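You operate a simulated robot arm through the tools that you are given. There is no shell and no other tool. Be economical: measure what you need, move in short steps, check, and stop when the job is done.

Carry out the task below with a simulated two-armed robot. There is one attempt and no reset: what you move stays moved.

TASK
Heat line A to 40 and line B to 50 degrees.
Fine: set dials A and B, switch heats A and B on and watch displays A and B get there; leave the other controls.

Only the result counts: the job must be done as asked and must still hold three seconds after the hand-in. Knocking over, shifting, dropping, spilling or breaking anything else fails it.

THE ROBOT
Two 7-joint arms with two-finger grippers on one trunk, on a base that drives. Base frame: it is fixed to the floor where the robot stands at the start and does not move with it; the origin is under the middle of the robot, x ahead of it, y to its left, z up. Lengths are in mm, angles in degrees, forces in N, time in s.
The left shoulder is at the start at [24, 258, 1102], the right one opposite. With the tool pointing down near the work surface each hand reaches from about 100 to 740 mm from the robot's upright axis, wherever it stands, measured 20 degrees to its own side. Places, roughly: bar dial [1100, -600, 1100]; control box [1100, -200, 1200]; control selector [1000, -500, 1100]; gap selector [1000, -500, 1200]; green selector [1000, -300, 1100]; hose heat dial [900, -200, 1100]; hose heat selector [900, -200, 1100]; line a heat dial [900, 0, 1100]; line a heat display [900, 0, 1200]; line a heat selector [900, 0, 1100]; line b heat dial [900, -100, 1100]; line b heat display [900, -100, 1200]; line b heat selector [900, -100, 1100]; minus key [1000, -200, 1200]; motor selector [1000, -500, 1100]; plus key [1000, -300, 1200]. Payload 2.2 kg a hand.
Tool frame (each hand has its own): the origin (TCP) lies between the finger pads and is the grasp point; the fingertips stand 19 mm ahead of it; z points along the fingers, y is the line along which they close. Largest opening 116 mm; the body of the gripper starts 70 mm behind the TCP.
Orientation is that of the tool frame in the base frame, as a unit quaternion [x, y, z, w]. With the fingers straight down and closing along the base's y, the tool's x points along the base's -x, its y along +y and its z along -z.

THE INTERFACE
- The arms move only by the tool nudge_tool. It takes "left_deltas", "right_deltas" or both (then of equal length, played together; a hand with none holds still); each is a list of rows, each a list of 3 entries, a list of its own where there are three numbers: the shift along the base's x, y, z in mm, then the turn, a rotation vector about the base's x, y, z in degrees, then the opening in per cent of the stroke, from 0 (shut) to 100 (fully open). In form: [[[x, y, z], [ax, ay, az], hand], ...]. A call has 1 to 12 rows; each row shifts and turns the commanded pose from where the row before left it. Each row takes 0.2 s and may step no farther than 50 mm and 8.6 degrees from the row before; otherwise, or with a gripper value out of range, the whole call is refused. Where a pose cannot be reached the arm comes as near as it can. A force on the tool above 40 N (or 10 N above the force at the start of the call, whichever is more), or a blocked arm, ends the call early, and 0.2 s more pass. The fingers move at their own pace and stop on an object; they squeeze with about 29 N. The grip force told is the motor's: it shows also when the fingers shut on nothing. Time passes only in rows, and 0.2 s behind the last, so rows that do not move let the fingers close. The reply holds the time, the measured pose of the TCP, the force on the tool along the base axes, the opening and the grip force, in the units named above and with some noise, with the torque about the TCP (base axes, N m) and any sound that the robot's microphone picked up.
- Cameras (640 x 400 px; columns grow to the right, rows downward): "scene" is now at [135.4, 35.7, 1330.9]; the picture's right is [-0.15, -0.99, 0.03], its down [-0.07, -0.02, -1.00] and it looks along [0.99, -0.15, -0.06] (base axes); focal length 294 px, centre (320, 200). "left" rides on the left gripper at [69, 15, -97] in its tool frame; the picture's right is [-0.22, 0.98, 0.00], its down [-0.76, -0.17, -0.63] and it looks along [-0.62, -0.14, 0.77] (tool axes); focal length 251 px, centre (320, 200). "right" rides on the right gripper at [69, -15, -97] in its tool frame; the picture's right is [0.21, 0.98, 0.00], its down [-0.76, 0.17, -0.63] and it looks along [-0.62, 0.14, 0.77] (tool axes); focal length 251 px, centre (320, 200). There is no depth. A picture from a camera that has moved, and an enlarged one, comes with that camera's place and axes in the base frame and with its lens.
- camera(camera): a new picture of that camera. It takes no simulated time.
- raise_lower(by): slides the trunk up (or, below 0, down) by that many mm; the arms and the scene camera ride with it, the base frame stays. It gives what a move gives, with no picture.
- roll_base(legs): drives the robot by 1 to 6 legs, each [ahead, left, turn to the left] in mm, mm and degrees, along the robot's own axes; the way and the turn of a leg run together, so that a leg with both is an arc; at most 1500 mm and 180 degrees a leg. The arms and the cameras ride along, it lands a little off, and it stops where it bumps. It gives what a move gives.
- aim_head(pan, tilt): turns the head with the scene camera to pan (to the left, within 80 degrees either way) and tilt (down, from -29 to 69), counted from straight ahead of the robot. It gives what a move gives.
- close_up(camera, box): a new picture of the part [left, top, right, bottom] of that camera's present view, enlarged. It takes no simulated time.
- job_done(): hands the job in; it is judged then, once.

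Go step by step. Nothing tells you exact positions but the pictures and the camera data: compare them with the known pose of the tool, close in by small moves and look again before you grip or let go. The budget is 120 turns and 100 pictures, counting those below and the enlarged ones. Unless the task says otherwise, let go and move clear before handing in, and close with one line.

The tools are called after "Request:" as a command line: name --argument value ..., lists and objects as JSON in quotes. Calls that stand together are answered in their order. nudge_tool: Moves the arms, as the interface text tells. Its arguments: {"type":"object","properties":{"left_deltas":{"type":"array"},"right_deltas":{"type":"array"}},"required":[]} The other tools are called the same way: raise_lower (by) slides the trunk up or down; roll_base (legs) drives the base; aim_head (pan, tilt) turns the head that bears the scene camera; camera (camera) takes a picture; close_up (camera, box) takes an enlarged picture of a part of a camera's view; job_done () hands the job in.

At the start:

```text
t: 0.0
left_tcp_pos: [494.9, 234.2, 1315.4]
left_tool_rot: [-0.003, 1.0, -0.015, -0.001]
left_ft_force: [0.4, 1.6, 0.3]
left_moment: [-0.14, -0.01, 0.04]
left_finger_gap: 116.1
left_grasp_force: 0.1
right_tcp_pos: [488.3, -260.2, 1387.8]
right_tool_rot: [-0.004, 1.0, -0.014, -0.001]
right_ft_force: [0.5, 1.8, 0.3]
right_moment: [-0.18, 0.01, -0.01]
right_finger_gap: 115.7
right_grasp_force: 0.1
trunk travel left (down, up): [-254.0, 236.0]
robot x, y, heading: [2.2, 2.9, 0.1]
head pan, tilt: [-8.8, 3.7]
```

scene: 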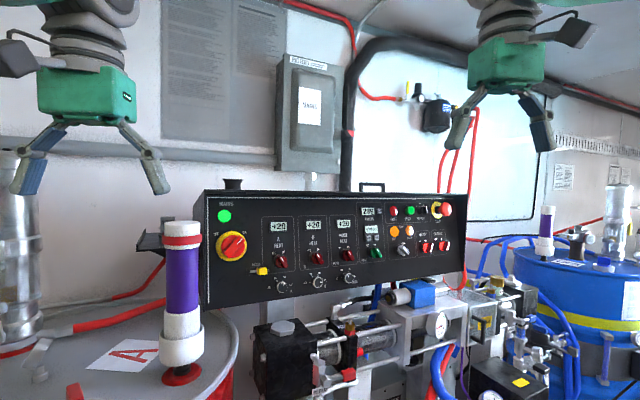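
right: 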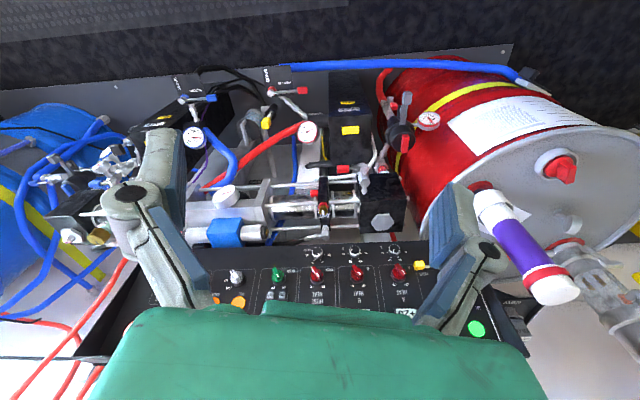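
left: 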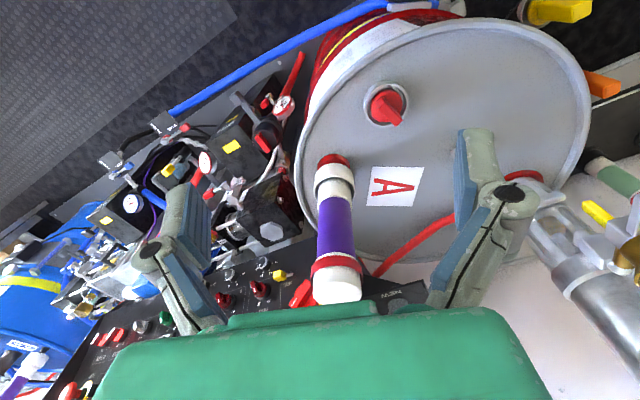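

I see a control panel with displays, red heat selectors and dials below. I'll look at it enlarged.

Request:
close_up --camera "scene" --box '[200, 180, 360, 300]'

Request:
close_up --camera "scene" --box '[320, 180, 480, 300]'

```text
3.33 times, centred on (280, 240) of scene
camera zoom: at [135.4, 35.7, 1330.9], right [-0.15, -0.99, 0.03], down [-0.07, -0.02, -1.0], along [0.99, -0.15, -0.06], focal length 981 px, centre (453, 67)
```

zoom: 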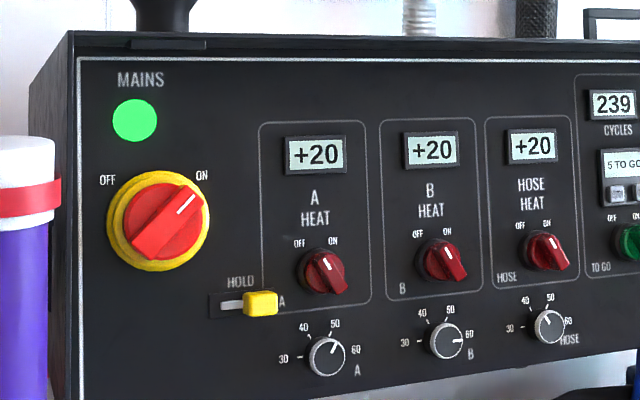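

```text
3.33 times, centred on (400, 240) of scene
camera zoom: at [135.4, 35.7, 1330.9], right [-0.15, -0.99, 0.03], down [-0.07, -0.02, -1.0], along [0.99, -0.15, -0.06], focal length 981 px, centre (53, 67)
```

zoom: 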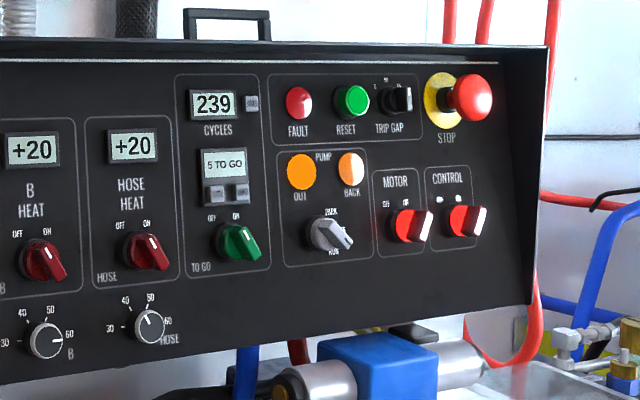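

The panel's displays read +20. I'll zoom in further on the knobs.

Request:
close_up --camera "scene" --box '[250, 235, 298, 300]'

Request:
close_up --camera "scene" --box '[296, 230, 370, 295]'

```text
6.15 times, centred on (274, 268) of scene
camera zoom: at [135.4, 35.7, 1330.9], right [-0.15, -0.99, 0.03], down [-0.07, -0.02, -1.0], along [0.99, -0.15, -0.06], focal length 1811 px, centre (603, -215)
```

zoom: 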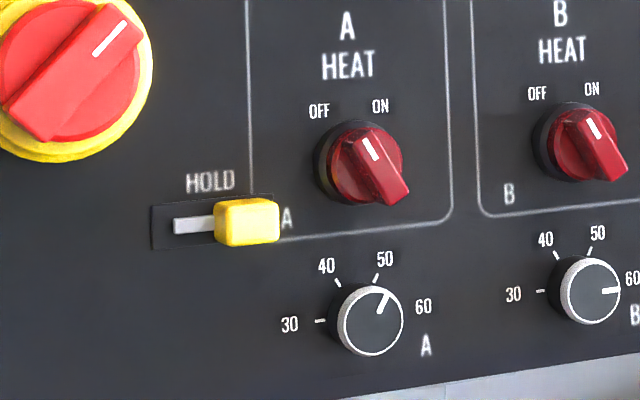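

```text
6.15 times, centred on (333, 262) of scene
camera zoom: at [135.4, 35.7, 1330.9], right [-0.15, -0.99, 0.03], down [-0.07, -0.02, -1.0], along [0.99, -0.15, -0.06], focal length 1811 px, centre (240, -185)
```

zoom: 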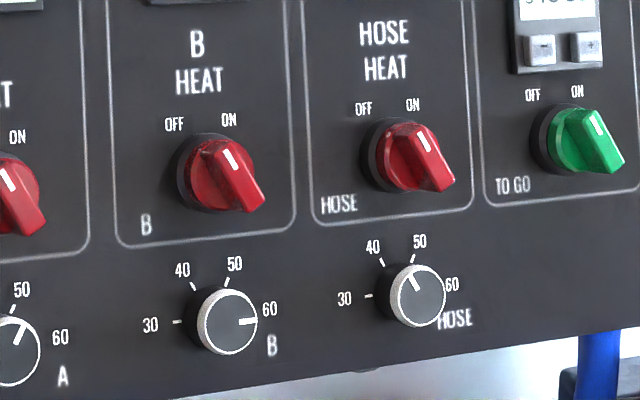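

Selectors are both OFF; dial A is at 50 and dial B at 60. Triangulated: dial A ≈ (868,17,1070), dials spaced 99 mm, panel yawed about 17°. I check the floor ahead, and turn the right hand to point forward.

Request:
nudge_tool --right_deltas '[[[0, 0, -25], [0, -8.2, 0], 60], [[0, 0, -25], [0, -8.2, 0], 60], [[0, 0, -25], [0, -8.2, 0], 60], [[0, 0, -25], [0, -8.2, 0], 60], [[0, 0, -25], [0, -8.2, 0], 60], [[0, 0, -25], [0, -8.2, 0], 60], [[0, 0, -25], [0, -8.2, 0], 60], [[0, 0, -25], [0, -8.2, 0], 60], [[0, 0, -25], [0, -8.2, 0], 60], [[0, 0, -15], [0, -8.2, 0], 60], [[0, 0, 0], [0, -8, 0], 60]]'

Request:
aim_head --pan -5 --tilt 50

Request:
camera --camera "scene"

Request:
camera --camera "right"

```text
t: 2.6
left_tcp_pos: [488.8, 249.4, 1319.0]
left_tool_rot: [-0.006, 1.0, -0.017, 0.001]
left_ft_force: [0.0, 2.4, -0.2]
left_moment: [-0.14, 0.0, -0.01]
left_finger_gap: 116.2
left_grasp_force: 0.0
right_tcp_pos: [494.6, -252.5, 1154.7]
right_tool_rot: [-0.022, 0.753, -0.012, 0.657]
right_ft_force: [0.7, 1.9, 0.8]
right_moment: [-0.05, 0.07, -0.12]
right_finger_gap: 69.6
right_grasp_force: 0.0
right hand out of reach, approached as far as the arm can: row 10, 11
trunk travel left (down, up): [-254.0, 236.0]
robot x, y, heading: [3.2, 15.4, 0.3]
head pan, tilt: [-8.8, 3.7]
stopped in row 11 (right hand): the arm was blocked; the commanded pose is now the measured one
```

```text
t: 3.7
left_tcp_pos: [489.0, 171.5, 1329.1]
left_tool_rot: [-0.001, 1.0, 0.011, 0.002]
left_ft_force: [-0.6, -2.2, -0.6]
left_moment: [0.24, 0.0, -0.03]
left_finger_gap: 116.2
left_grasp_force: 0.1
right_tcp_pos: [492.7, -321.3, 1139.9]
right_tool_rot: [-0.001, 0.753, 0.006, 0.658]
right_ft_force: [0.5, -3.0, -0.4]
right_moment: [0.05, -0.03, 0.18]
right_finger_gap: 69.8
right_grasp_force: 0.1
trunk travel left (down, up): [-254.0, 236.0]
robot x, y, heading: [0.2, 6.1, -0.2]
head pan, tilt: [-5.0, 50.0]
```

```text
92 pictures are left
camera scene: at [121.0, -28.8, 1258.8], right [-0.09, -1.0, -0.02], down [-0.76, 0.08, -0.64], along [0.64, -0.04, -0.77], focal length 294 px, centre (320, 200)
```

scene: 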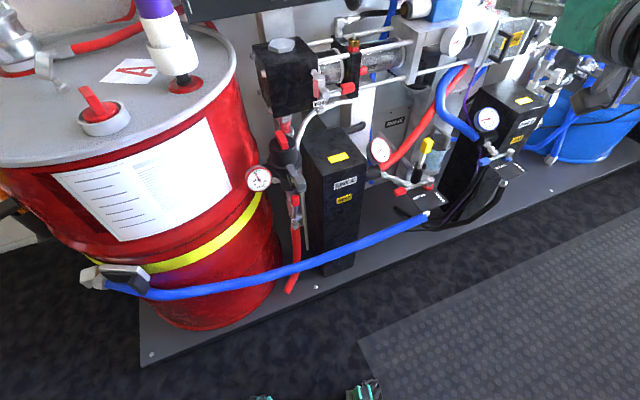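

```text
91 pictures are left
camera right: at [389.3, -336.0, 1084.3], right [-0.04, 0.98, -0.2], down [-0.53, 0.15, 0.84], along [0.85, 0.14, 0.51], focal length 251 px, centre (320, 200)
```

right: 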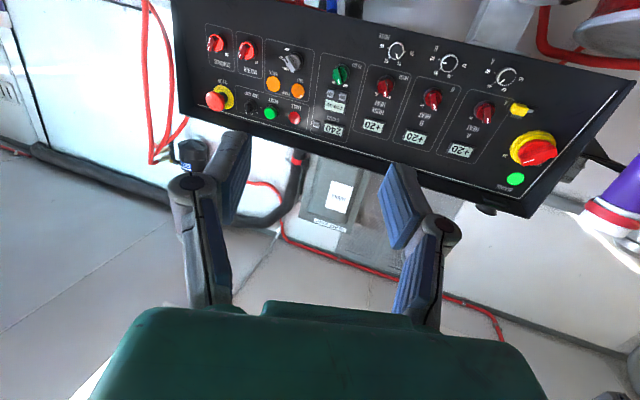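

The robot's poses shifted without command (left hand y from 249 to 171), so the robot may sway. I sample with idle rows to see.

Request:
nudge_tool --right_deltas '[[[0, 0, 0], [0, 0, 0], 60]]'

Request:
nudge_tool --right_deltas '[[[0, 0, 0], [0, 0, 0], 60]]'

Request:
nudge_tool --right_deltas '[[[0, 0, 0], [0, 0, 0], 60]]'

Request:
nudge_tool --right_deltas '[[[0, 0, 0], [0, 0, 0], 60]]'

Request:
nudge_tool --right_deltas '[[[0, 0, 0], [0, 0, 0], 60]]'

Request:
nudge_tool --right_deltas '[[[0, 0, 0], [0, 0, 0], 60]]'

```text
t: 4.3
left_tcp_pos: [484.3, 265.2, 1320.5]
left_tool_rot: [-0.008, 1.0, -0.021, 0.003]
left_ft_force: [0.1, 1.1, 0.8]
left_moment: [-0.06, -0.01, 0.01]
left_finger_gap: 115.9
left_grasp_force: 0.0
right_tcp_pos: [490.6, -238.5, 1156.3]
right_tool_rot: [-0.026, 0.751, -0.014, 0.659]
right_ft_force: [0.5, 1.7, 1.6]
right_moment: [0.02, 0.03, -0.15]
right_finger_gap: 69.9
right_grasp_force: 0.2
trunk travel left (down, up): [-254.0, 236.0]
robot x, y, heading: [2.5, 26.6, 0.3]
head pan, tilt: [-5.0, 50.0]
stopped in row 1 (right hand): the arm was blocked; the commanded pose is now the measured one
```

```text
t: 4.9
left_tcp_pos: [484.2, 267.1, 1320.0]
left_tool_rot: [-0.006, 1.0, -0.022, 0.003]
left_ft_force: [-0.6, 1.7, -0.1]
left_moment: [-0.17, 0.04, 0.04]
left_finger_gap: 116.0
left_grasp_force: 0.1
right_tcp_pos: [487.9, -238.4, 1159.2]
right_tool_rot: [-0.026, 0.75, -0.015, 0.66]
right_ft_force: [-0.6, 0.9, -0.1]
right_moment: [-0.01, 0.03, -0.11]
right_finger_gap: 69.4
right_grasp_force: 0.0
trunk travel left (down, up): [-254.0, 236.0]
robot x, y, heading: [3.0, 21.9, 0.1]
head pan, tilt: [-5.0, 50.0]
stopped in row 1 (right hand): the arm was blocked; the commanded pose is now the measured one
```

```text
t: 5.3
left_tcp_pos: [483.1, 223.2, 1324.6]
left_tool_rot: [-0.003, 1.0, -0.007, 0.004]
left_ft_force: [0.0, -1.4, -0.2]
left_moment: [0.1, 0.02, 0.02]
left_finger_gap: 115.9
left_grasp_force: 0.0
right_tcp_pos: [487.9, -275.8, 1151.3]
right_tool_rot: [-0.014, 0.752, -0.007, 0.659]
right_ft_force: [-0.1, -1.7, -0.4]
right_moment: [0.03, -0.01, 0.09]
right_finger_gap: 69.7
right_grasp_force: 0.0
trunk travel left (down, up): [-254.0, 236.0]
robot x, y, heading: [-2.3, 13.9, 0.2]
head pan, tilt: [-5.0, 50.0]
```

```text
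t: 5.7
left_tcp_pos: [484.4, 257.3, 1321.6]
left_tool_rot: [-0.005, 1.0, -0.018, 0.003]
left_ft_force: [0.3, 0.0, -0.5]
left_moment: [-0.04, -0.01, 0.01]
left_finger_gap: 116.1
left_grasp_force: 0.0
right_tcp_pos: [488.1, -246.2, 1155.9]
right_tool_rot: [-0.023, 0.752, -0.012, 0.659]
right_ft_force: [0.0, 0.3, -0.5]
right_moment: [-0.03, 0.02, -0.05]
right_finger_gap: 69.7
right_grasp_force: 0.0
trunk travel left (down, up): [-254.0, 236.0]
robot x, y, heading: [-0.9, 21.0, 0.1]
head pan, tilt: [-5.0, 50.0]
```

```text
t: 6.1
left_tcp_pos: [482.5, 239.4, 1322.9]
left_tool_rot: [-0.004, 1.0, -0.012, 0.005]
left_ft_force: [0.2, -0.3, -0.2]
left_moment: [0.01, 0.01, 0.01]
left_finger_gap: 115.7
left_grasp_force: 0.1
right_tcp_pos: [489.2, -260.5, 1154.0]
right_tool_rot: [-0.018, 0.752, -0.009, 0.659]
right_ft_force: [1.1, -0.5, 0.9]
right_moment: [0.0, 0.01, -0.01]
right_finger_gap: 69.6
right_grasp_force: 0.0
trunk travel left (down, up): [-254.0, 236.0]
robot x, y, heading: [-1.6, 15.1, 0.1]
head pan, tilt: [-5.0, 50.0]
```

```text
t: 6.5
left_tcp_pos: [483.6, 240.3, 1323.5]
left_tool_rot: [-0.004, 1.0, -0.013, 0.003]
left_ft_force: [-0.2, 0.8, 0.4]
left_moment: [0.03, -0.04, -0.01]
left_finger_gap: 115.9
left_grasp_force: 0.0
right_tcp_pos: [489.0, -261.5, 1155.1]
right_tool_rot: [-0.019, 0.752, -0.008, 0.659]
right_ft_force: [0.3, -0.5, -0.3]
right_moment: [0.02, -0.02, 0.03]
right_finger_gap: 69.5
right_grasp_force: 0.1
trunk travel left (down, up): [-254.0, 236.0]
robot x, y, heading: [-3.2, 18.2, 0.1]
head pan, tilt: [-5.0, 50.0]
```

The robot rocks after abrupt motions and damps within ~2 s, so I'll move gently. I drive ahead 170 mm, with the head tilted to see the panel.

Request:
roll_base --legs '[[170, 0, 0]]'

Request:
aim_head --pan -5 --tilt 22

Request:
nudge_tool --right_deltas '[[[0, 0, 0], [0, 0, 0], 60], [[0, 0, 0], [0, 0, 0], 60], [[0, 0, 0], [0, 0, 0], 60], [[0, 0, 0], [0, 0, 0], 60], [[0, 0, 0], [0, 0, 0], 60], [[0, 0, 0], [0, 0, 0], 60], [[0, 0, 0], [0, 0, 0], 60], [[0, 0, 0], [0, 0, 0], 60]]'

Request:
camera --camera "scene"

Request:
camera --camera "right"

```text
t: 8.0
left_tcp_pos: [650.6, 201.7, 1328.2]
left_tool_rot: [-0.003, 1.0, 0.001, 0.005]
left_ft_force: [0.7, -1.5, -0.3]
left_moment: [0.2, 0.01, 0.01]
left_finger_gap: 116.1
left_grasp_force: 0.0
right_tcp_pos: [656.7, -294.5, 1147.4]
right_tool_rot: [-0.007, 0.752, -0.001, 0.659]
right_ft_force: [0.0, -1.6, -0.4]
right_moment: [0.03, -0.09, 0.18]
right_finger_gap: 69.5
right_grasp_force: 0.2
trunk travel left (down, up): [-254.0, 236.0]
robot x, y, heading: [169.6, 11.0, -0.3]
head pan, tilt: [-5.0, 50.0]
```

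```text
t: 8.9
left_tcp_pos: [648.3, 189.6, 1329.7]
left_tool_rot: [0.0, 1.0, 0.003, 0.005]
left_ft_force: [0.1, -2.3, 0.8]
left_moment: [0.18, -0.02, -0.02]
left_finger_gap: 116.0
left_grasp_force: 0.0
right_tcp_pos: [655.0, -306.0, 1148.7]
right_tool_rot: [-0.005, 0.751, 0.0, 0.66]
right_ft_force: [-0.2, -2.0, 0.2]
right_moment: [0.0, -0.01, 0.19]
right_finger_gap: 69.4
right_grasp_force: 0.0
trunk travel left (down, up): [-254.0, 236.0]
robot x, y, heading: [170.1, 4.0, 0.0]
head pan, tilt: [-5.0, 22.0]
```

```text
t: 10.9
left_tcp_pos: [647.9, 260.9, 1320.5]
left_tool_rot: [-0.003, 1.0, -0.023, 0.005]
left_ft_force: [-0.3, 1.5, 0.1]
left_moment: [-0.13, -0.02, 0.0]
left_finger_gap: 115.9
left_grasp_force: 0.1
right_tcp_pos: [652.1, -244.9, 1162.8]
right_tool_rot: [-0.023, 0.75, -0.019, 0.66]
right_ft_force: [-0.7, 1.6, 0.3]
right_moment: [-0.01, 0.07, -0.16]
right_finger_gap: 69.5
right_grasp_force: 0.0
trunk travel left (down, up): [-254.0, 236.0]
robot x, y, heading: [171.4, 12.9, -0.1]
head pan, tilt: [-5.0, 22.0]
stopped in row 8 (right hand): the arm was blocked; the commanded pose is now the measured one
```

```text
90 pictures are left
camera scene: at [306.0, 9.8, 1301.7], right [-0.09, -1.0, 0.01], down [-0.38, 0.03, -0.93], along [0.92, -0.08, -0.38], focal length 294 px, centre (320, 200)
```

scene: 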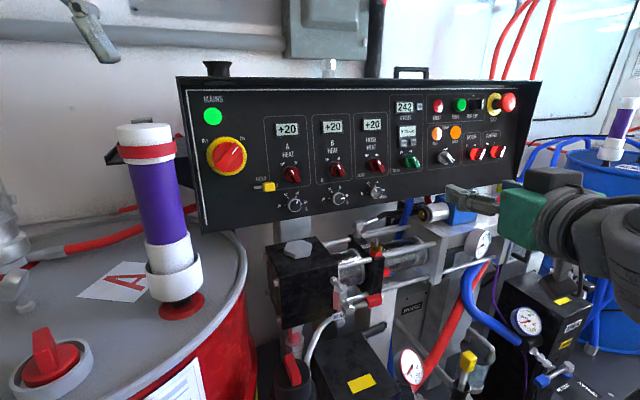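

```text
89 pictures are left
camera right: at [548.8, -263.6, 1107.1], right [-0.04, 0.96, -0.27], down [-0.53, 0.21, 0.82], along [0.85, 0.18, 0.51], focal length 251 px, centre (320, 200)
```

right: 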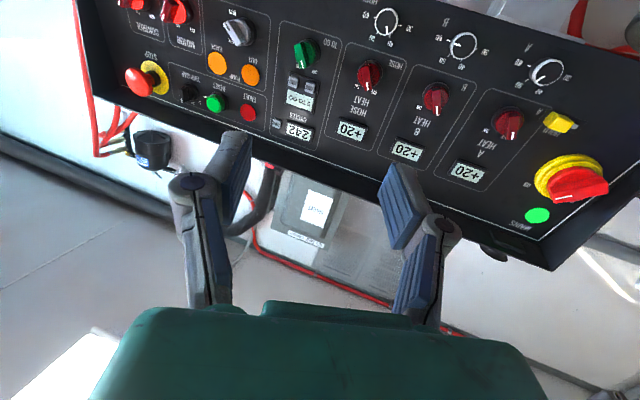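

The hand is ~200 mm from the panel. I'll wait to see the sway damp out.

Request:
nudge_tool --right_deltas '[[[0, 0, 0], [0, 0, 0], 60], [[0, 0, 0], [0, 0, 0], 60], [[0, 0, 0], [0, 0, 0], 60], [[0, 0, 0], [0, 0, 0], 60], [[0, 0, 0], [0, 0, 0], 60]]'

Request:
nudge_tool --right_deltas '[[[0, 0, 0], [0, 0, 0], 60]]'

Request:
nudge_tool --right_deltas '[[[0, 0, 0], [0, 0, 0], 60]]'

Request:
nudge_tool --right_deltas '[[[0, 0, 0], [0, 0, 0], 60]]'

```text
t: 12.1
left_tcp_pos: [647.1, 223.9, 1323.4]
left_tool_rot: [0.001, 1.0, -0.01, 0.005]
left_ft_force: [0.7, 0.3, -0.2]
left_moment: [0.06, -0.03, 0.03]
left_finger_gap: 116.2
left_grasp_force: 0.1
right_tcp_pos: [653.3, -275.8, 1155.5]
right_tool_rot: [-0.012, 0.751, -0.012, 0.66]
right_ft_force: [0.2, -0.1, 0.6]
right_moment: [0.02, 0.01, -0.01]
right_finger_gap: 69.6
right_grasp_force: 0.1
trunk travel left (down, up): [-254.0, 236.0]
robot x, y, heading: [167.9, 5.4, 0.1]
head pan, tilt: [-5.0, 22.0]
```

```text
t: 12.5
left_tcp_pos: [648.0, 231.9, 1324.8]
left_tool_rot: [-0.001, 1.0, -0.013, 0.005]
left_ft_force: [-0.4, 0.8, 1.5]
left_moment: [0.03, 0.01, 0.0]
left_finger_gap: 115.8
left_grasp_force: 0.0
right_tcp_pos: [651.5, -270.1, 1155.7]
right_tool_rot: [-0.015, 0.751, -0.011, 0.66]
right_ft_force: [0.4, -0.9, -0.1]
right_moment: [0.01, 0.0, -0.01]
right_finger_gap: 69.7
right_grasp_force: 0.1
trunk travel left (down, up): [-254.0, 236.0]
robot x, y, heading: [170.2, 7.0, -0.1]
head pan, tilt: [-5.0, 22.0]
```

```text
t: 12.9
left_tcp_pos: [646.9, 244.4, 1322.5]
left_tool_rot: [-0.001, 1.0, -0.017, 0.005]
left_ft_force: [1.2, -0.1, 0.8]
left_moment: [-0.05, -0.01, -0.01]
left_finger_gap: 116.1
left_grasp_force: 0.1
right_tcp_pos: [654.8, -258.1, 1158.9]
right_tool_rot: [-0.018, 0.75, -0.015, 0.661]
right_ft_force: [0.2, 1.3, 0.6]
right_moment: [-0.04, 0.02, -0.05]
right_finger_gap: 69.6
right_grasp_force: 0.0
trunk travel left (down, up): [-254.0, 236.0]
robot x, y, heading: [171.9, 11.5, 0.0]
head pan, tilt: [-5.0, 22.0]
```

```text
t: 13.3
left_tcp_pos: [648.1, 210.8, 1328.7]
left_tool_rot: [0.001, 1.0, -0.006, 0.005]
left_ft_force: [-0.1, -0.4, -0.2]
left_moment: [0.08, -0.01, 0.0]
left_finger_gap: 116.1
left_grasp_force: 0.1
right_tcp_pos: [651.7, -288.6, 1152.7]
right_tool_rot: [-0.01, 0.752, -0.006, 0.659]
right_ft_force: [-0.4, -1.2, -0.3]
right_moment: [-0.02, -0.02, 0.12]
right_finger_gap: 69.8
right_grasp_force: 0.1
trunk travel left (down, up): [-254.0, 236.0]
robot x, y, heading: [167.9, 4.1, -0.3]
head pan, tilt: [-5.0, 22.0]
```

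The sway persists; I check whether a longer wait calms it.

Request:
nudge_tool --right_deltas '[[[0, 0, 0], [0, 0, 0], 60], [[0, 0, 0], [0, 0, 0], 60], [[0, 0, 0], [0, 0, 0], 60], [[0, 0, 0], [0, 0, 0], 60], [[0, 0, 0], [0, 0, 0], 60], [[0, 0, 0], [0, 0, 0], 60], [[0, 0, 0], [0, 0, 0], 60], [[0, 0, 0], [0, 0, 0], 60], [[0, 0, 0], [0, 0, 0], 60], [[0, 0, 0], [0, 0, 0], 60], [[0, 0, 0], [0, 0, 0], 60], [[0, 0, 0], [0, 0, 0], 60]]'

Request:
nudge_tool --right_deltas '[[[0, 0, 0], [0, 0, 0], 60], [[0, 0, 0], [0, 0, 0], 60], [[0, 0, 0], [0, 0, 0], 60], [[0, 0, 0], [0, 0, 0], 60], [[0, 0, 0], [0, 0, 0], 60], [[0, 0, 0], [0, 0, 0], 60], [[0, 0, 0], [0, 0, 0], 60], [[0, 0, 0], [0, 0, 0], 60], [[0, 0, 0], [0, 0, 0], 60], [[0, 0, 0], [0, 0, 0], 60], [[0, 0, 0], [0, 0, 0], 60], [[0, 0, 0], [0, 0, 0], 60]]'

Request:
nudge_tool --right_deltas '[[[0, 0, 0], [0, 0, 0], 60]]'

Request:
nudge_tool --right_deltas '[[[0, 0, 0], [0, 0, 0], 60]]'

Request:
nudge_tool --right_deltas '[[[0, 0, 0], [0, 0, 0], 60]]'

```text
t: 15.9
left_tcp_pos: [647.3, 215.3, 1324.7]
left_tool_rot: [-0.001, 1.0, -0.008, 0.005]
left_ft_force: [0.0, -0.1, -0.7]
left_moment: [0.06, 0.03, 0.02]
left_finger_gap: 115.8
left_grasp_force: 0.0
right_tcp_pos: [650.9, -286.5, 1151.6]
right_tool_rot: [-0.012, 0.752, -0.006, 0.659]
right_ft_force: [0.4, -0.8, 0.0]
right_moment: [0.03, 0.05, 0.08]
right_finger_gap: 69.6
right_grasp_force: 0.1
trunk travel left (down, up): [-254.0, 236.0]
robot x, y, heading: [168.2, 2.5, 0.2]
head pan, tilt: [-5.0, 22.0]
```

```text
t: 18.7
left_tcp_pos: [637.6, 305.3, 1313.1]
left_tool_rot: [-0.006, 0.999, -0.041, 0.006]
left_ft_force: [0.4, 3.4, -0.5]
left_moment: [-0.36, 0.0, 0.01]
left_finger_gap: 116.0
left_grasp_force: 0.1
right_tcp_pos: [644.2, -206.6, 1170.9]
right_tool_rot: [-0.038, 0.75, -0.027, 0.66]
right_ft_force: [0.2, 2.1, 0.8]
right_moment: [-0.02, 0.04, -0.23]
right_finger_gap: 69.6
right_grasp_force: 0.0
trunk travel left (down, up): [-254.0, 236.0]
robot x, y, heading: [169.3, 6.7, 0.4]
head pan, tilt: [-5.0, 22.0]
stopped in row 12 (right hand): the arm was blocked; the commanded pose is now the measured one
```

```text
t: 19.3
left_tcp_pos: [637.4, 175.7, 1331.6]
left_tool_rot: [0.001, 1.0, 0.003, 0.007]
left_ft_force: [-0.7, -3.0, 0.2]
left_moment: [0.26, -0.07, 0.01]
left_finger_gap: 115.8
left_grasp_force: 0.2
right_tcp_pos: [649.2, -322.2, 1152.9]
right_tool_rot: [0.002, 0.749, 0.0, 0.663]
right_ft_force: [0.1, -1.5, -0.1]
right_moment: [0.07, 0.05, 0.14]
right_finger_gap: 69.5
right_grasp_force: 0.0
trunk travel left (down, up): [-254.0, 236.0]
robot x, y, heading: [167.5, -18.6, 0.5]
head pan, tilt: [-5.0, 22.0]
stopped in row 1 (right hand): the arm was blocked; the commanded pose is now the measured one
```

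```text
t: 19.9
left_tcp_pos: [633.9, 208.6, 1329.9]
left_tool_rot: [-0.001, 1.0, -0.006, 0.009]
left_ft_force: [-0.6, -1.9, 0.3]
left_moment: [0.13, -0.01, 0.0]
left_finger_gap: 115.8
left_grasp_force: 0.0
right_tcp_pos: [651.7, -294.9, 1162.9]
right_tool_rot: [0.0, 0.746, -0.009, 0.666]
right_ft_force: [-0.5, -1.5, -0.5]
right_moment: [0.0, -0.07, 0.09]
right_finger_gap: 69.6
right_grasp_force: 0.1
trunk travel left (down, up): [-254.0, 236.0]
robot x, y, heading: [165.9, -6.7, 0.3]
head pan, tilt: [-5.0, 22.0]
stopped in row 1 (right hand): the arm was blocked; the commanded pose is now the measured one
```

```text
t: 20.3
left_tcp_pos: [636.5, 238.8, 1326.9]
left_tool_rot: [-0.004, 1.0, -0.017, 0.009]
left_ft_force: [0.4, 0.1, 0.3]
left_moment: [-0.06, 0.02, 0.02]
left_finger_gap: 116.2
left_grasp_force: 0.0
right_tcp_pos: [648.6, -267.7, 1165.5]
right_tool_rot: [-0.011, 0.747, -0.013, 0.664]
right_ft_force: [-0.3, 0.0, 0.3]
right_moment: [-0.02, -0.02, 0.01]
right_finger_gap: 69.3
right_grasp_force: 0.0
trunk travel left (down, up): [-254.0, 236.0]
robot x, y, heading: [164.6, 3.3, 0.3]
head pan, tilt: [-5.0, 22.0]
```

The sway grows while the arms hold, and the left hand is near the purple pump top (~[739,217,1235]). I draw the left hand back towards the body.

Request:
nudge_tool --left_deltas '[[[-15, 5, 0], [0, 0, 0], 100], [[-20, 5, 0], [0, 0, 0], 100], [[-20, 5, 0], [0, 0, 0], 80], [[-20, 5, 0], [0, 0, 0], 60], [[-20, 5, 0], [0, 0, 0], 40], [[-20, 5, 0], [0, 0, 0], 20], [[-20, 5, 0], [0, 0, 0], 0], [[-20, 5, 0], [0, 0, 0], 0], [[-15, 5, 0], [0, 0, 0], 0], [[-10, 0, 0], [0, 0, 0], 0], [[0, 0, 0], [0, 0, 0], 0]]'

Request:
nudge_tool --left_deltas '[[[0, 0, 0], [0, 0, 0], 0]]'

Request:
nudge_tool --left_deltas '[[[0, 0, 0], [0, 0, 0], 0]]'

Request:
nudge_tool --left_deltas '[[[0, 0, 0], [0, 0, 0], 0]]'

```text
t: 22.9
left_tcp_pos: [449.1, 297.5, 1321.4]
left_tool_rot: [-0.004, 1.0, -0.026, 0.01]
left_ft_force: [0.0, 1.0, 0.1]
left_moment: [-0.12, -0.01, -0.04]
left_finger_gap: 0.0
left_grasp_force: 28.3
right_tcp_pos: [645.2, -254.5, 1172.5]
right_tool_rot: [-0.018, 0.746, -0.019, 0.666]
right_ft_force: [0.0, 1.9, 0.7]
right_moment: [-0.03, 0.04, -0.13]
right_finger_gap: 69.8
right_grasp_force: 0.1
trunk travel left (down, up): [-254.0, 236.0]
robot x, y, heading: [165.7, -11.2, 0.4]
head pan, tilt: [-5.0, 22.0]
stopped in row 11 (left hand): the arm was blocked; the commanded pose is now the measured one
```

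```text
t: 23.3
left_tcp_pos: [452.0, 250.0, 1329.3]
left_tool_rot: [-0.002, 1.0, -0.01, 0.01]
left_ft_force: [-0.2, -0.9, 0.5]
left_moment: [0.04, 0.0, 0.0]
left_finger_gap: 0.0
left_grasp_force: 29.3
right_tcp_pos: [650.0, -300.5, 1164.7]
right_tool_rot: [0.0, 0.745, -0.012, 0.667]
right_ft_force: [-0.2, -0.9, -0.4]
right_moment: [0.01, -0.05, 0.09]
right_finger_gap: 69.8
right_grasp_force: 0.0
trunk travel left (down, up): [-254.0, 236.0]
robot x, y, heading: [162.0, -18.6, 0.3]
head pan, tilt: [-5.0, 22.0]
```

```text
t: 23.7
left_tcp_pos: [452.0, 279.3, 1324.0]
left_tool_rot: [-0.003, 1.0, -0.017, 0.009]
left_ft_force: [1.0, -0.2, 0.8]
left_moment: [-0.01, -0.02, 0.01]
left_finger_gap: 0.1
left_grasp_force: 28.4
right_tcp_pos: [643.8, -270.7, 1165.6]
right_tool_rot: [-0.013, 0.747, -0.012, 0.664]
right_ft_force: [0.2, 0.8, -0.5]
right_moment: [-0.01, 0.01, -0.02]
right_finger_gap: 69.6
right_grasp_force: 0.0
trunk travel left (down, up): [-254.0, 236.0]
robot x, y, heading: [163.4, -11.9, 0.6]
head pan, tilt: [-5.0, 22.0]
```

```text
t: 24.1
left_tcp_pos: [449.0, 275.5, 1326.0]
left_tool_rot: [-0.002, 1.0, -0.017, 0.01]
left_ft_force: [0.1, -0.3, 0.0]
left_moment: [0.02, -0.02, -0.02]
left_finger_gap: 0.0
left_grasp_force: 28.8
right_tcp_pos: [647.1, -276.9, 1170.3]
right_tool_rot: [-0.006, 0.744, -0.017, 0.668]
right_ft_force: [0.1, -0.2, 0.3]
right_moment: [0.0, 0.04, -0.03]
right_finger_gap: 69.3
right_grasp_force: 0.0
trunk travel left (down, up): [-254.0, 236.0]
robot x, y, heading: [167.5, -14.7, 0.4]
head pan, tilt: [-5.0, 22.0]
```

I lower the trunk by 100 mm to steady the robot and bring the hand to knob height.

Request:
raise_lower --by -100

Request:
nudge_tool --right_deltas '[[[0, 0, 0], [0, 0, 0], 60], [[0, 0, 0], [0, 0, 0], 60], [[0, 0, 0], [0, 0, 0], 60], [[0, 0, 0], [0, 0, 0], 60], [[0, 0, 0], [0, 0, 0], 60], [[0, 0, 0], [0, 0, 0], 60], [[0, 0, 0], [0, 0, 0], 60], [[0, 0, 0], [0, 0, 0], 60], [[0, 0, 0], [0, 0, 0], 60], [[0, 0, 0], [0, 0, 0], 60]]'

Request:
nudge_tool --right_deltas '[[[0, 0, 0], [0, 0, 0], 60]]'

Request:
nudge_tool --right_deltas '[[[0, 0, 0], [0, 0, 0], 60]]'

```text
t: 25.5
left_tcp_pos: [448.4, 288.3, 1223.7]
left_tool_rot: [-0.004, 1.0, -0.021, 0.01]
left_ft_force: [-1.0, 0.2, 1.4]
left_moment: [-0.05, -0.07, -0.03]
left_finger_gap: 0.0
left_grasp_force: 28.5
right_tcp_pos: [641.0, -263.0, 1069.5]
right_tool_rot: [-0.015, 0.746, -0.015, 0.666]
right_ft_force: [-0.8, -0.2, 0.3]
right_moment: [-0.03, 0.03, -0.09]
right_finger_gap: 69.8
right_grasp_force: 0.0
trunk travel left (down, up): [-154.0, 336.0]
robot x, y, heading: [165.4, -5.5, 0.8]
head pan, tilt: [-5.0, 22.0]
```

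```text
t: 27.9
left_tcp_pos: [453.2, 231.1, 1231.6]
left_tool_rot: [-0.001, 1.0, -0.001, 0.011]
left_ft_force: [0.3, -0.6, -0.7]
left_moment: [0.03, -0.04, -0.02]
left_finger_gap: 0.1
left_grasp_force: 28.6
right_tcp_pos: [646.7, -316.9, 1062.7]
right_tool_rot: [0.005, 0.746, -0.006, 0.666]
right_ft_force: [-0.8, -0.8, -0.3]
right_moment: [0.03, -0.03, 0.09]
right_finger_gap: 69.6
right_grasp_force: 0.0
trunk travel left (down, up): [-154.0, 336.0]
robot x, y, heading: [166.7, -26.1, 0.2]
head pan, tilt: [-5.0, 22.0]
stopped in row 10 (right hand): the arm was blocked; the commanded pose is now the measured one
```

```text
t: 28.3
left_tcp_pos: [450.5, 270.1, 1224.7]
left_tool_rot: [-0.002, 1.0, -0.018, 0.011]
left_ft_force: [0.7, -0.1, -0.6]
left_moment: [0.0, 0.0, 0.0]
left_finger_gap: 0.0
left_grasp_force: 28.3
right_tcp_pos: [650.9, -283.0, 1072.4]
right_tool_rot: [-0.004, 0.744, -0.019, 0.668]
right_ft_force: [-0.1, 1.2, 0.1]
right_moment: [-0.04, 0.07, -0.12]
right_finger_gap: 69.6
right_grasp_force: 0.1
trunk travel left (down, up): [-154.0, 336.0]
robot x, y, heading: [165.6, -19.3, 0.7]
head pan, tilt: [-5.0, 22.0]
```

```text
t: 28.7
left_tcp_pos: [451.5, 224.7, 1233.5]
left_tool_rot: [0.0, 1.0, 0.001, 0.012]
left_ft_force: [-0.1, -1.1, -0.7]
left_moment: [0.13, -0.06, 0.03]
left_finger_gap: 0.0
left_grasp_force: 28.2
right_tcp_pos: [647.6, -323.5, 1061.8]
right_tool_rot: [0.007, 0.746, -0.005, 0.666]
right_ft_force: [-0.9, -1.7, 0.6]
right_moment: [-0.01, 0.0, 0.12]
right_finger_gap: 69.4
right_grasp_force: 0.1
trunk travel left (down, up): [-154.0, 336.0]
robot x, y, heading: [170.0, -26.3, 0.2]
head pan, tilt: [-5.0, 22.0]
```

Still swaying. I test whether it damps when no arm is commanded.

Request:
aim_head --pan -6 --tilt 22

Request:
aim_head --pan -5 --tilt 22

Request:
aim_head --pan -6 --tilt 22

Request:
aim_head --pan -5 --tilt 22

Request:
aim_head --pan -6 --tilt 22

Request:
aim_head --pan -5 --tilt 22

```text
t: 29.3
left_tcp_pos: [451.3, 213.3, 1234.0]
left_tool_rot: [0.0, 1.0, 0.006, 0.011]
left_ft_force: [-0.3, -1.7, 0.6]
left_moment: [0.16, -0.02, 0.01]
left_finger_gap: 0.0
left_grasp_force: 28.8
right_tcp_pos: [649.3, -335.5, 1061.4]
right_tool_rot: [0.013, 0.745, -0.004, 0.667]
right_ft_force: [-1.1, -1.8, -1.0]
right_moment: [0.01, -0.07, 0.18]
right_finger_gap: 69.6
right_grasp_force: 0.1
trunk travel left (down, up): [-154.0, 336.0]
robot x, y, heading: [169.7, -25.9, 0.4]
head pan, tilt: [-6.0, 22.0]
```

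```text
t: 29.9
left_tcp_pos: [450.5, 276.3, 1223.2]
left_tool_rot: [-0.003, 1.0, -0.019, 0.01]
left_ft_force: [0.5, 0.9, 0.4]
left_moment: [-0.1, 0.03, 0.01]
left_finger_gap: 0.0
left_grasp_force: 28.5
right_tcp_pos: [649.2, -275.3, 1073.6]
right_tool_rot: [-0.007, 0.744, -0.019, 0.668]
right_ft_force: [0.0, 1.4, 1.5]
right_moment: [-0.03, 0.05, -0.13]
right_finger_gap: 69.8
right_grasp_force: 0.1
trunk travel left (down, up): [-154.0, 336.0]
robot x, y, heading: [168.2, -17.7, 0.5]
head pan, tilt: [-5.0, 22.0]
```

```text
t: 30.5
left_tcp_pos: [451.1, 284.5, 1222.1]
left_tool_rot: [-0.003, 1.0, -0.022, 0.01]
left_ft_force: [0.8, 1.3, 0.7]
left_moment: [-0.13, 0.0, -0.01]
left_finger_gap: 0.2
left_grasp_force: 28.4
right_tcp_pos: [647.8, -268.7, 1072.9]
right_tool_rot: [-0.011, 0.745, -0.019, 0.667]
right_ft_force: [0.5, 2.2, -0.3]
right_moment: [-0.03, 0.06, -0.15]
right_finger_gap: 69.4
right_grasp_force: 0.0
trunk travel left (down, up): [-154.0, 336.0]
robot x, y, heading: [166.8, -20.4, 0.4]
head pan, tilt: [-6.0, 22.0]
```

```text
t: 31.1
left_tcp_pos: [451.3, 215.7, 1233.9]
left_tool_rot: [-0.001, 1.0, 0.003, 0.01]
left_ft_force: [-0.6, -2.1, 0.5]
left_moment: [0.12, -0.01, -0.02]
left_finger_gap: 0.0
left_grasp_force: 28.2
right_tcp_pos: [647.8, -332.2, 1060.6]
right_tool_rot: [0.008, 0.746, -0.002, 0.666]
right_ft_force: [-0.7, -0.9, -0.1]
right_moment: [0.02, -0.04, 0.12]
right_finger_gap: 69.5
right_grasp_force: 0.1
trunk travel left (down, up): [-154.0, 336.0]
robot x, y, heading: [162.8, -30.0, 0.3]
head pan, tilt: [-5.0, 22.0]
```

```text
t: 31.7
left_tcp_pos: [449.3, 214.2, 1234.6]
left_tool_rot: [0.0, 1.0, 0.004, 0.011]
left_ft_force: [-0.8, -1.0, -0.2]
left_moment: [0.11, 0.02, -0.01]
left_finger_gap: 0.6
left_grasp_force: 29.2
right_tcp_pos: [649.2, -333.9, 1061.3]
right_tool_rot: [0.013, 0.745, -0.005, 0.667]
right_ft_force: [-1.5, -1.2, -0.9]
right_moment: [0.0, -0.07, 0.12]
right_finger_gap: 69.6
right_grasp_force: 0.1
trunk travel left (down, up): [-154.0, 336.0]
robot x, y, heading: [168.2, -28.0, 0.4]
head pan, tilt: [-6.0, 22.0]
```

```text
t: 32.3
left_tcp_pos: [450.2, 285.5, 1221.2]
left_tool_rot: [-0.002, 1.0, -0.021, 0.01]
left_ft_force: [0.6, 1.4, 0.0]
left_moment: [-0.13, -0.03, 0.0]
left_finger_gap: 0.0
left_grasp_force: 29.0
right_tcp_pos: [649.5, -268.8, 1074.5]
right_tool_rot: [-0.008, 0.744, -0.022, 0.668]
right_ft_force: [1.6, 2.9, -0.4]
right_moment: [0.02, 0.07, -0.16]
right_finger_gap: 69.8
right_grasp_force: 0.1
trunk travel left (down, up): [-154.0, 336.0]
robot x, y, heading: [164.8, -15.4, 0.3]
head pan, tilt: [-5.0, 22.0]
```

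It oscillates with ~0.8 s period and isn't damped by idling in long calls, while single-row calls seemed to calm it. I test that again.

Request:
nudge_tool --right_deltas '[[[0, 0, 0], [0, 0, 0], 60]]'

Request:
nudge_tool --right_deltas '[[[0, 0, 0], [0, 0, 0], 60]]'

Request:
nudge_tool --right_deltas '[[[0, 0, 0], [0, 0, 0], 60]]'

Request:
nudge_tool --right_deltas '[[[0, 0, 0], [0, 0, 0], 60]]'

Request:
nudge_tool --right_deltas '[[[0, 0, 0], [0, 0, 0], 60]]'

Request:
nudge_tool --right_deltas '[[[0, 0, 0], [0, 0, 0], 60]]'

Request:
nudge_tool --right_deltas '[[[0, 0, 0], [0, 0, 0], 60]]'

Request:
nudge_tool --right_deltas '[[[0, 0, 0], [0, 0, 0], 60]]'

```text
t: 32.9
left_tcp_pos: [449.1, 285.7, 1219.0]
left_tool_rot: [-0.002, 1.0, -0.025, 0.011]
left_ft_force: [0.8, 1.3, -0.2]
left_moment: [-0.16, 0.01, 0.0]
left_finger_gap: 0.2
left_grasp_force: 28.2
right_tcp_pos: [644.7, -270.6, 1076.5]
right_tool_rot: [-0.012, 0.744, -0.022, 0.668]
right_ft_force: [0.4, 2.1, 0.4]
right_moment: [-0.02, 0.05, -0.18]
right_finger_gap: 69.6
right_grasp_force: 0.0
trunk travel left (down, up): [-154.0, 336.0]
robot x, y, heading: [166.8, -27.3, 0.2]
head pan, tilt: [-5.0, 22.0]
stopped in row 1 (right hand): the arm was blocked; the commanded pose is now the measured one
```

```text
t: 33.5
left_tcp_pos: [447.8, 194.2, 1236.3]
left_tool_rot: [0.002, 1.0, 0.009, 0.013]
left_ft_force: [0.5, -0.8, -0.6]
left_moment: [0.13, 0.01, 0.04]
left_finger_gap: 0.0
left_grasp_force: 28.2
right_tcp_pos: [647.8, -354.8, 1062.6]
right_tool_rot: [0.02, 0.744, -0.002, 0.668]
right_ft_force: [-1.6, -1.6, -1.0]
right_moment: [0.04, -0.06, 0.15]
right_finger_gap: 69.6
right_grasp_force: 0.1
trunk travel left (down, up): [-154.0, 336.0]
robot x, y, heading: [168.1, -44.6, 0.6]
head pan, tilt: [-5.0, 22.0]
stopped in row 1 (right hand): the arm was blocked; the commanded pose is now the measured one
```

```text
t: 34.1
left_tcp_pos: [444.6, 206.2, 1236.0]
left_tool_rot: [0.001, 1.0, 0.005, 0.014]
left_ft_force: [-1.1, -2.4, 0.1]
left_moment: [0.16, -0.03, 0.02]
left_finger_gap: 0.0
left_grasp_force: 28.1
right_tcp_pos: [648.4, -344.7, 1065.7]
right_tool_rot: [0.021, 0.741, -0.006, 0.671]
right_ft_force: [-1.1, -1.3, -0.3]
right_moment: [0.03, -0.01, 0.15]
right_finger_gap: 69.5
right_grasp_force: 0.0
trunk travel left (down, up): [-154.0, 336.0]
robot x, y, heading: [166.1, -34.6, 0.4]
head pan, tilt: [-5.0, 22.0]
stopped in row 1 (right hand): the arm was blocked; the commanded pose is now the measured one
```

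```text
t: 34.5
left_tcp_pos: [446.4, 252.1, 1227.2]
left_tool_rot: [-0.001, 1.0, -0.011, 0.013]
left_ft_force: [0.3, 0.9, 0.3]
left_moment: [-0.1, 0.0, -0.01]
left_finger_gap: 0.0
left_grasp_force: 28.8
right_tcp_pos: [646.3, -302.0, 1073.6]
right_tool_rot: [0.005, 0.741, -0.016, 0.671]
right_ft_force: [0.1, 1.4, 0.1]
right_moment: [0.01, 0.05, -0.11]
right_finger_gap: 69.6
right_grasp_force: 0.1
trunk travel left (down, up): [-154.0, 336.0]
robot x, y, heading: [167.8, -27.1, 0.5]
head pan, tilt: [-5.0, 22.0]
```

```text
t: 34.9
left_tcp_pos: [445.1, 207.1, 1235.5]
left_tool_rot: [0.001, 1.0, 0.004, 0.013]
left_ft_force: [0.1, -1.6, 0.1]
left_moment: [0.1, -0.03, -0.02]
left_finger_gap: 0.0
left_grasp_force: 28.6
right_tcp_pos: [649.7, -342.4, 1065.8]
right_tool_rot: [0.019, 0.741, -0.006, 0.671]
right_ft_force: [-0.6, -1.9, -0.1]
right_moment: [0.03, -0.03, 0.1]
right_finger_gap: 69.9
right_grasp_force: 0.2
trunk travel left (down, up): [-154.0, 336.0]
robot x, y, heading: [168.5, -36.3, 0.4]
head pan, tilt: [-5.0, 22.0]
```

```text
t: 35.3
left_tcp_pos: [446.6, 247.6, 1230.3]
left_tool_rot: [-0.001, 1.0, -0.01, 0.012]
left_ft_force: [0.0, 1.6, 0.0]
left_moment: [-0.13, 0.02, 0.01]
left_finger_gap: 0.0
left_grasp_force: 28.7
right_tcp_pos: [648.0, -307.1, 1073.1]
right_tool_rot: [0.005, 0.742, -0.014, 0.67]
right_ft_force: [-0.2, 0.9, 0.0]
right_moment: [0.0, 0.03, -0.13]
right_finger_gap: 69.6
right_grasp_force: 0.1
trunk travel left (down, up): [-154.0, 336.0]
robot x, y, heading: [169.2, -28.8, 0.4]
head pan, tilt: [-5.0, 22.0]
```

```text
t: 35.7
left_tcp_pos: [445.2, 210.9, 1235.6]
left_tool_rot: [0.001, 1.0, 0.003, 0.012]
left_ft_force: [0.2, -0.8, -0.6]
left_moment: [0.06, 0.0, 0.01]
left_finger_gap: 0.1
left_grasp_force: 29.1
right_tcp_pos: [648.6, -338.2, 1066.8]
right_tool_rot: [0.018, 0.741, -0.008, 0.671]
right_ft_force: [0.1, -1.1, 0.1]
right_moment: [0.02, -0.02, 0.05]
right_finger_gap: 69.3
right_grasp_force: 0.0
trunk travel left (down, up): [-154.0, 336.0]
robot x, y, heading: [168.0, -41.3, 0.4]
head pan, tilt: [-5.0, 22.0]
```

```text
t: 36.1
left_tcp_pos: [446.0, 241.7, 1230.0]
left_tool_rot: [-0.001, 1.0, -0.009, 0.013]
left_ft_force: [-0.1, 0.2, 0.5]
left_moment: [-0.01, 0.0, -0.01]
left_finger_gap: 0.0
left_grasp_force: 28.2
right_tcp_pos: [646.8, -310.5, 1073.0]
right_tool_rot: [0.006, 0.743, -0.013, 0.669]
right_ft_force: [0.0, 0.6, -0.7]
right_moment: [-0.04, 0.02, -0.07]
right_finger_gap: 69.6
right_grasp_force: 0.0
trunk travel left (down, up): [-154.0, 336.0]
robot x, y, heading: [164.0, -31.3, 0.4]
head pan, tilt: [-5.0, 22.0]
```

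Single-row calls let it damp. I continue in single-row calls, gently moving the right hand towards dial A's front while yawing 17° to match the panel.

Request:
nudge_tool --right_deltas '[[[10, 30, 0], [0, 0, 2], 60]]'

Request:
nudge_tool --right_deltas '[[[10, 30, 0], [0, 0, 2], 60]]'

Request:
nudge_tool --right_deltas '[[[10, 30, 0], [0, 0, 2], 60]]'

Request:
nudge_tool --right_deltas '[[[10, 30, 0], [0, 0, 2], 60]]'

Request:
nudge_tool --right_deltas '[[[10, 30, 0], [0, 0, 2], 60]]'

Request:
nudge_tool --right_deltas '[[[10, 30, 0], [0, 0, 2], 60]]'

Request:
nudge_tool --right_deltas '[[[10, 30, 0], [0, 0, 2], 60]]'

Request:
nudge_tool --right_deltas '[[[10, 30, 0], [0, 0, 2], 60]]'

```text
t: 36.5
left_tcp_pos: [447.1, 219.9, 1232.4]
left_tool_rot: [0.0, 1.0, 0.0, 0.012]
left_ft_force: [-0.1, -0.3, -0.2]
left_moment: [0.06, 0.02, -0.02]
left_finger_gap: 0.1
left_grasp_force: 28.6
right_tcp_pos: [660.2, -299.0, 1068.5]
right_tool_rot: [0.0, 0.743, 0.003, 0.669]
right_ft_force: [0.3, 0.2, -0.1]
right_moment: [0.01, -0.02, 0.03]
right_finger_gap: 69.6
right_grasp_force: 0.1
trunk travel left (down, up): [-154.0, 336.0]
robot x, y, heading: [166.3, -30.2, 0.5]
head pan, tilt: [-5.0, 22.0]
```

```text
t: 36.9
left_tcp_pos: [448.1, 235.1, 1229.8]
left_tool_rot: [0.0, 1.0, -0.006, 0.011]
left_ft_force: [-0.4, 1.5, -0.5]
left_moment: [-0.03, 0.01, 0.02]
left_finger_gap: 0.0
left_grasp_force: 28.3
right_tcp_pos: [668.0, -257.1, 1067.7]
right_tool_rot: [-0.017, 0.742, 0.011, 0.67]
right_ft_force: [0.3, -0.1, -0.1]
right_moment: [0.03, -0.02, -0.03]
right_finger_gap: 69.7
right_grasp_force: 0.0
trunk travel left (down, up): [-154.0, 336.0]
robot x, y, heading: [166.1, -30.1, 0.3]
head pan, tilt: [-5.0, 22.0]
```

```text
t: 37.3
left_tcp_pos: [447.1, 225.7, 1231.2]
left_tool_rot: [0.001, 1.0, -0.003, 0.012]
left_ft_force: [0.2, 0.1, 0.3]
left_moment: [0.04, -0.01, 0.0]
left_finger_gap: 0.0
left_grasp_force: 28.0
right_tcp_pos: [678.0, -234.0, 1068.7]
right_tool_rot: [-0.026, 0.742, 0.024, 0.67]
right_ft_force: [0.1, 0.7, 0.0]
right_moment: [-0.02, -0.02, 0.01]
right_finger_gap: 69.7
right_grasp_force: 0.1
trunk travel left (down, up): [-154.0, 336.0]
robot x, y, heading: [167.3, -34.3, 0.3]
head pan, tilt: [-5.0, 22.0]
```

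```text
t: 37.7
left_tcp_pos: [448.3, 229.4, 1231.6]
left_tool_rot: [-0.001, 1.0, -0.003, 0.012]
left_ft_force: [-0.6, 0.6, 0.0]
left_moment: [-0.03, 0.02, -0.01]
left_finger_gap: 0.1
left_grasp_force: 28.4
right_tcp_pos: [688.4, -202.2, 1069.0]
right_tool_rot: [-0.042, 0.742, 0.037, 0.668]
right_ft_force: [0.8, -0.2, 1.2]
right_moment: [0.0, 0.03, 0.0]
right_finger_gap: 69.6
right_grasp_force: 0.0
trunk travel left (down, up): [-154.0, 336.0]
robot x, y, heading: [168.0, -35.5, 0.2]
head pan, tilt: [-5.0, 22.0]
```

```text
t: 38.1
left_tcp_pos: [447.7, 232.8, 1229.9]
left_tool_rot: [0.0, 1.0, -0.005, 0.013]
left_ft_force: [0.0, 0.5, 0.0]
left_moment: [-0.06, 0.02, -0.01]
left_finger_gap: 0.1
left_grasp_force: 28.3
right_tcp_pos: [697.8, -169.6, 1069.2]
right_tool_rot: [-0.055, 0.741, 0.047, 0.668]
right_ft_force: [-0.2, -0.2, 0.1]
right_moment: [0.01, 0.02, -0.02]
right_finger_gap: 69.7
right_grasp_force: 0.0
trunk travel left (down, up): [-154.0, 336.0]
robot x, y, heading: [167.6, -29.8, 0.6]
head pan, tilt: [-5.0, 22.0]
```

```text
t: 38.5
left_tcp_pos: [447.3, 222.1, 1232.4]
left_tool_rot: [0.0, 1.0, -0.001, 0.012]
left_ft_force: [0.9, 1.0, 0.0]
left_moment: [0.06, 0.05, -0.01]
left_finger_gap: 0.0
left_grasp_force: 28.4
right_tcp_pos: [708.6, -149.0, 1068.7]
right_tool_rot: [-0.064, 0.739, 0.06, 0.668]
right_ft_force: [0.0, 0.8, 0.2]
right_moment: [0.0, -0.04, 0.05]
right_finger_gap: 69.6
right_grasp_force: 0.1
trunk travel left (down, up): [-154.0, 336.0]
robot x, y, heading: [165.8, -36.2, 0.4]
head pan, tilt: [-5.0, 22.0]
```

```text
t: 38.9
left_tcp_pos: [447.2, 239.7, 1229.1]
left_tool_rot: [-0.002, 1.0, -0.008, 0.013]
left_ft_force: [-0.6, 1.5, -0.4]
left_moment: [-0.05, 0.03, -0.02]
left_finger_gap: 0.0
left_grasp_force: 28.7
right_tcp_pos: [717.5, -102.3, 1070.1]
right_tool_rot: [-0.083, 0.739, 0.069, 0.665]
right_ft_force: [-0.4, 0.0, 0.3]
right_moment: [0.01, 0.01, -0.03]
right_finger_gap: 69.6
right_grasp_force: 0.1
trunk travel left (down, up): [-154.0, 336.0]
robot x, y, heading: [166.9, -29.7, 0.4]
head pan, tilt: [-5.0, 22.0]
```

```text
t: 39.3
left_tcp_pos: [447.4, 215.8, 1233.5]
left_tool_rot: [0.001, 1.0, 0.0, 0.013]
left_ft_force: [0.6, -1.0, -0.8]
left_moment: [0.03, -0.01, 0.02]
left_finger_gap: 0.0
left_grasp_force: 29.0
right_tcp_pos: [728.8, -94.6, 1068.6]
right_tool_rot: [-0.09, 0.737, 0.087, 0.665]
right_ft_force: [0.7, -1.2, 0.0]
right_moment: [-0.02, 0.01, 0.11]
right_finger_gap: 69.9
right_grasp_force: 0.0
trunk travel left (down, up): [-154.0, 336.0]
robot x, y, heading: [165.9, -35.0, 0.5]
head pan, tilt: [-5.0, 22.0]
```

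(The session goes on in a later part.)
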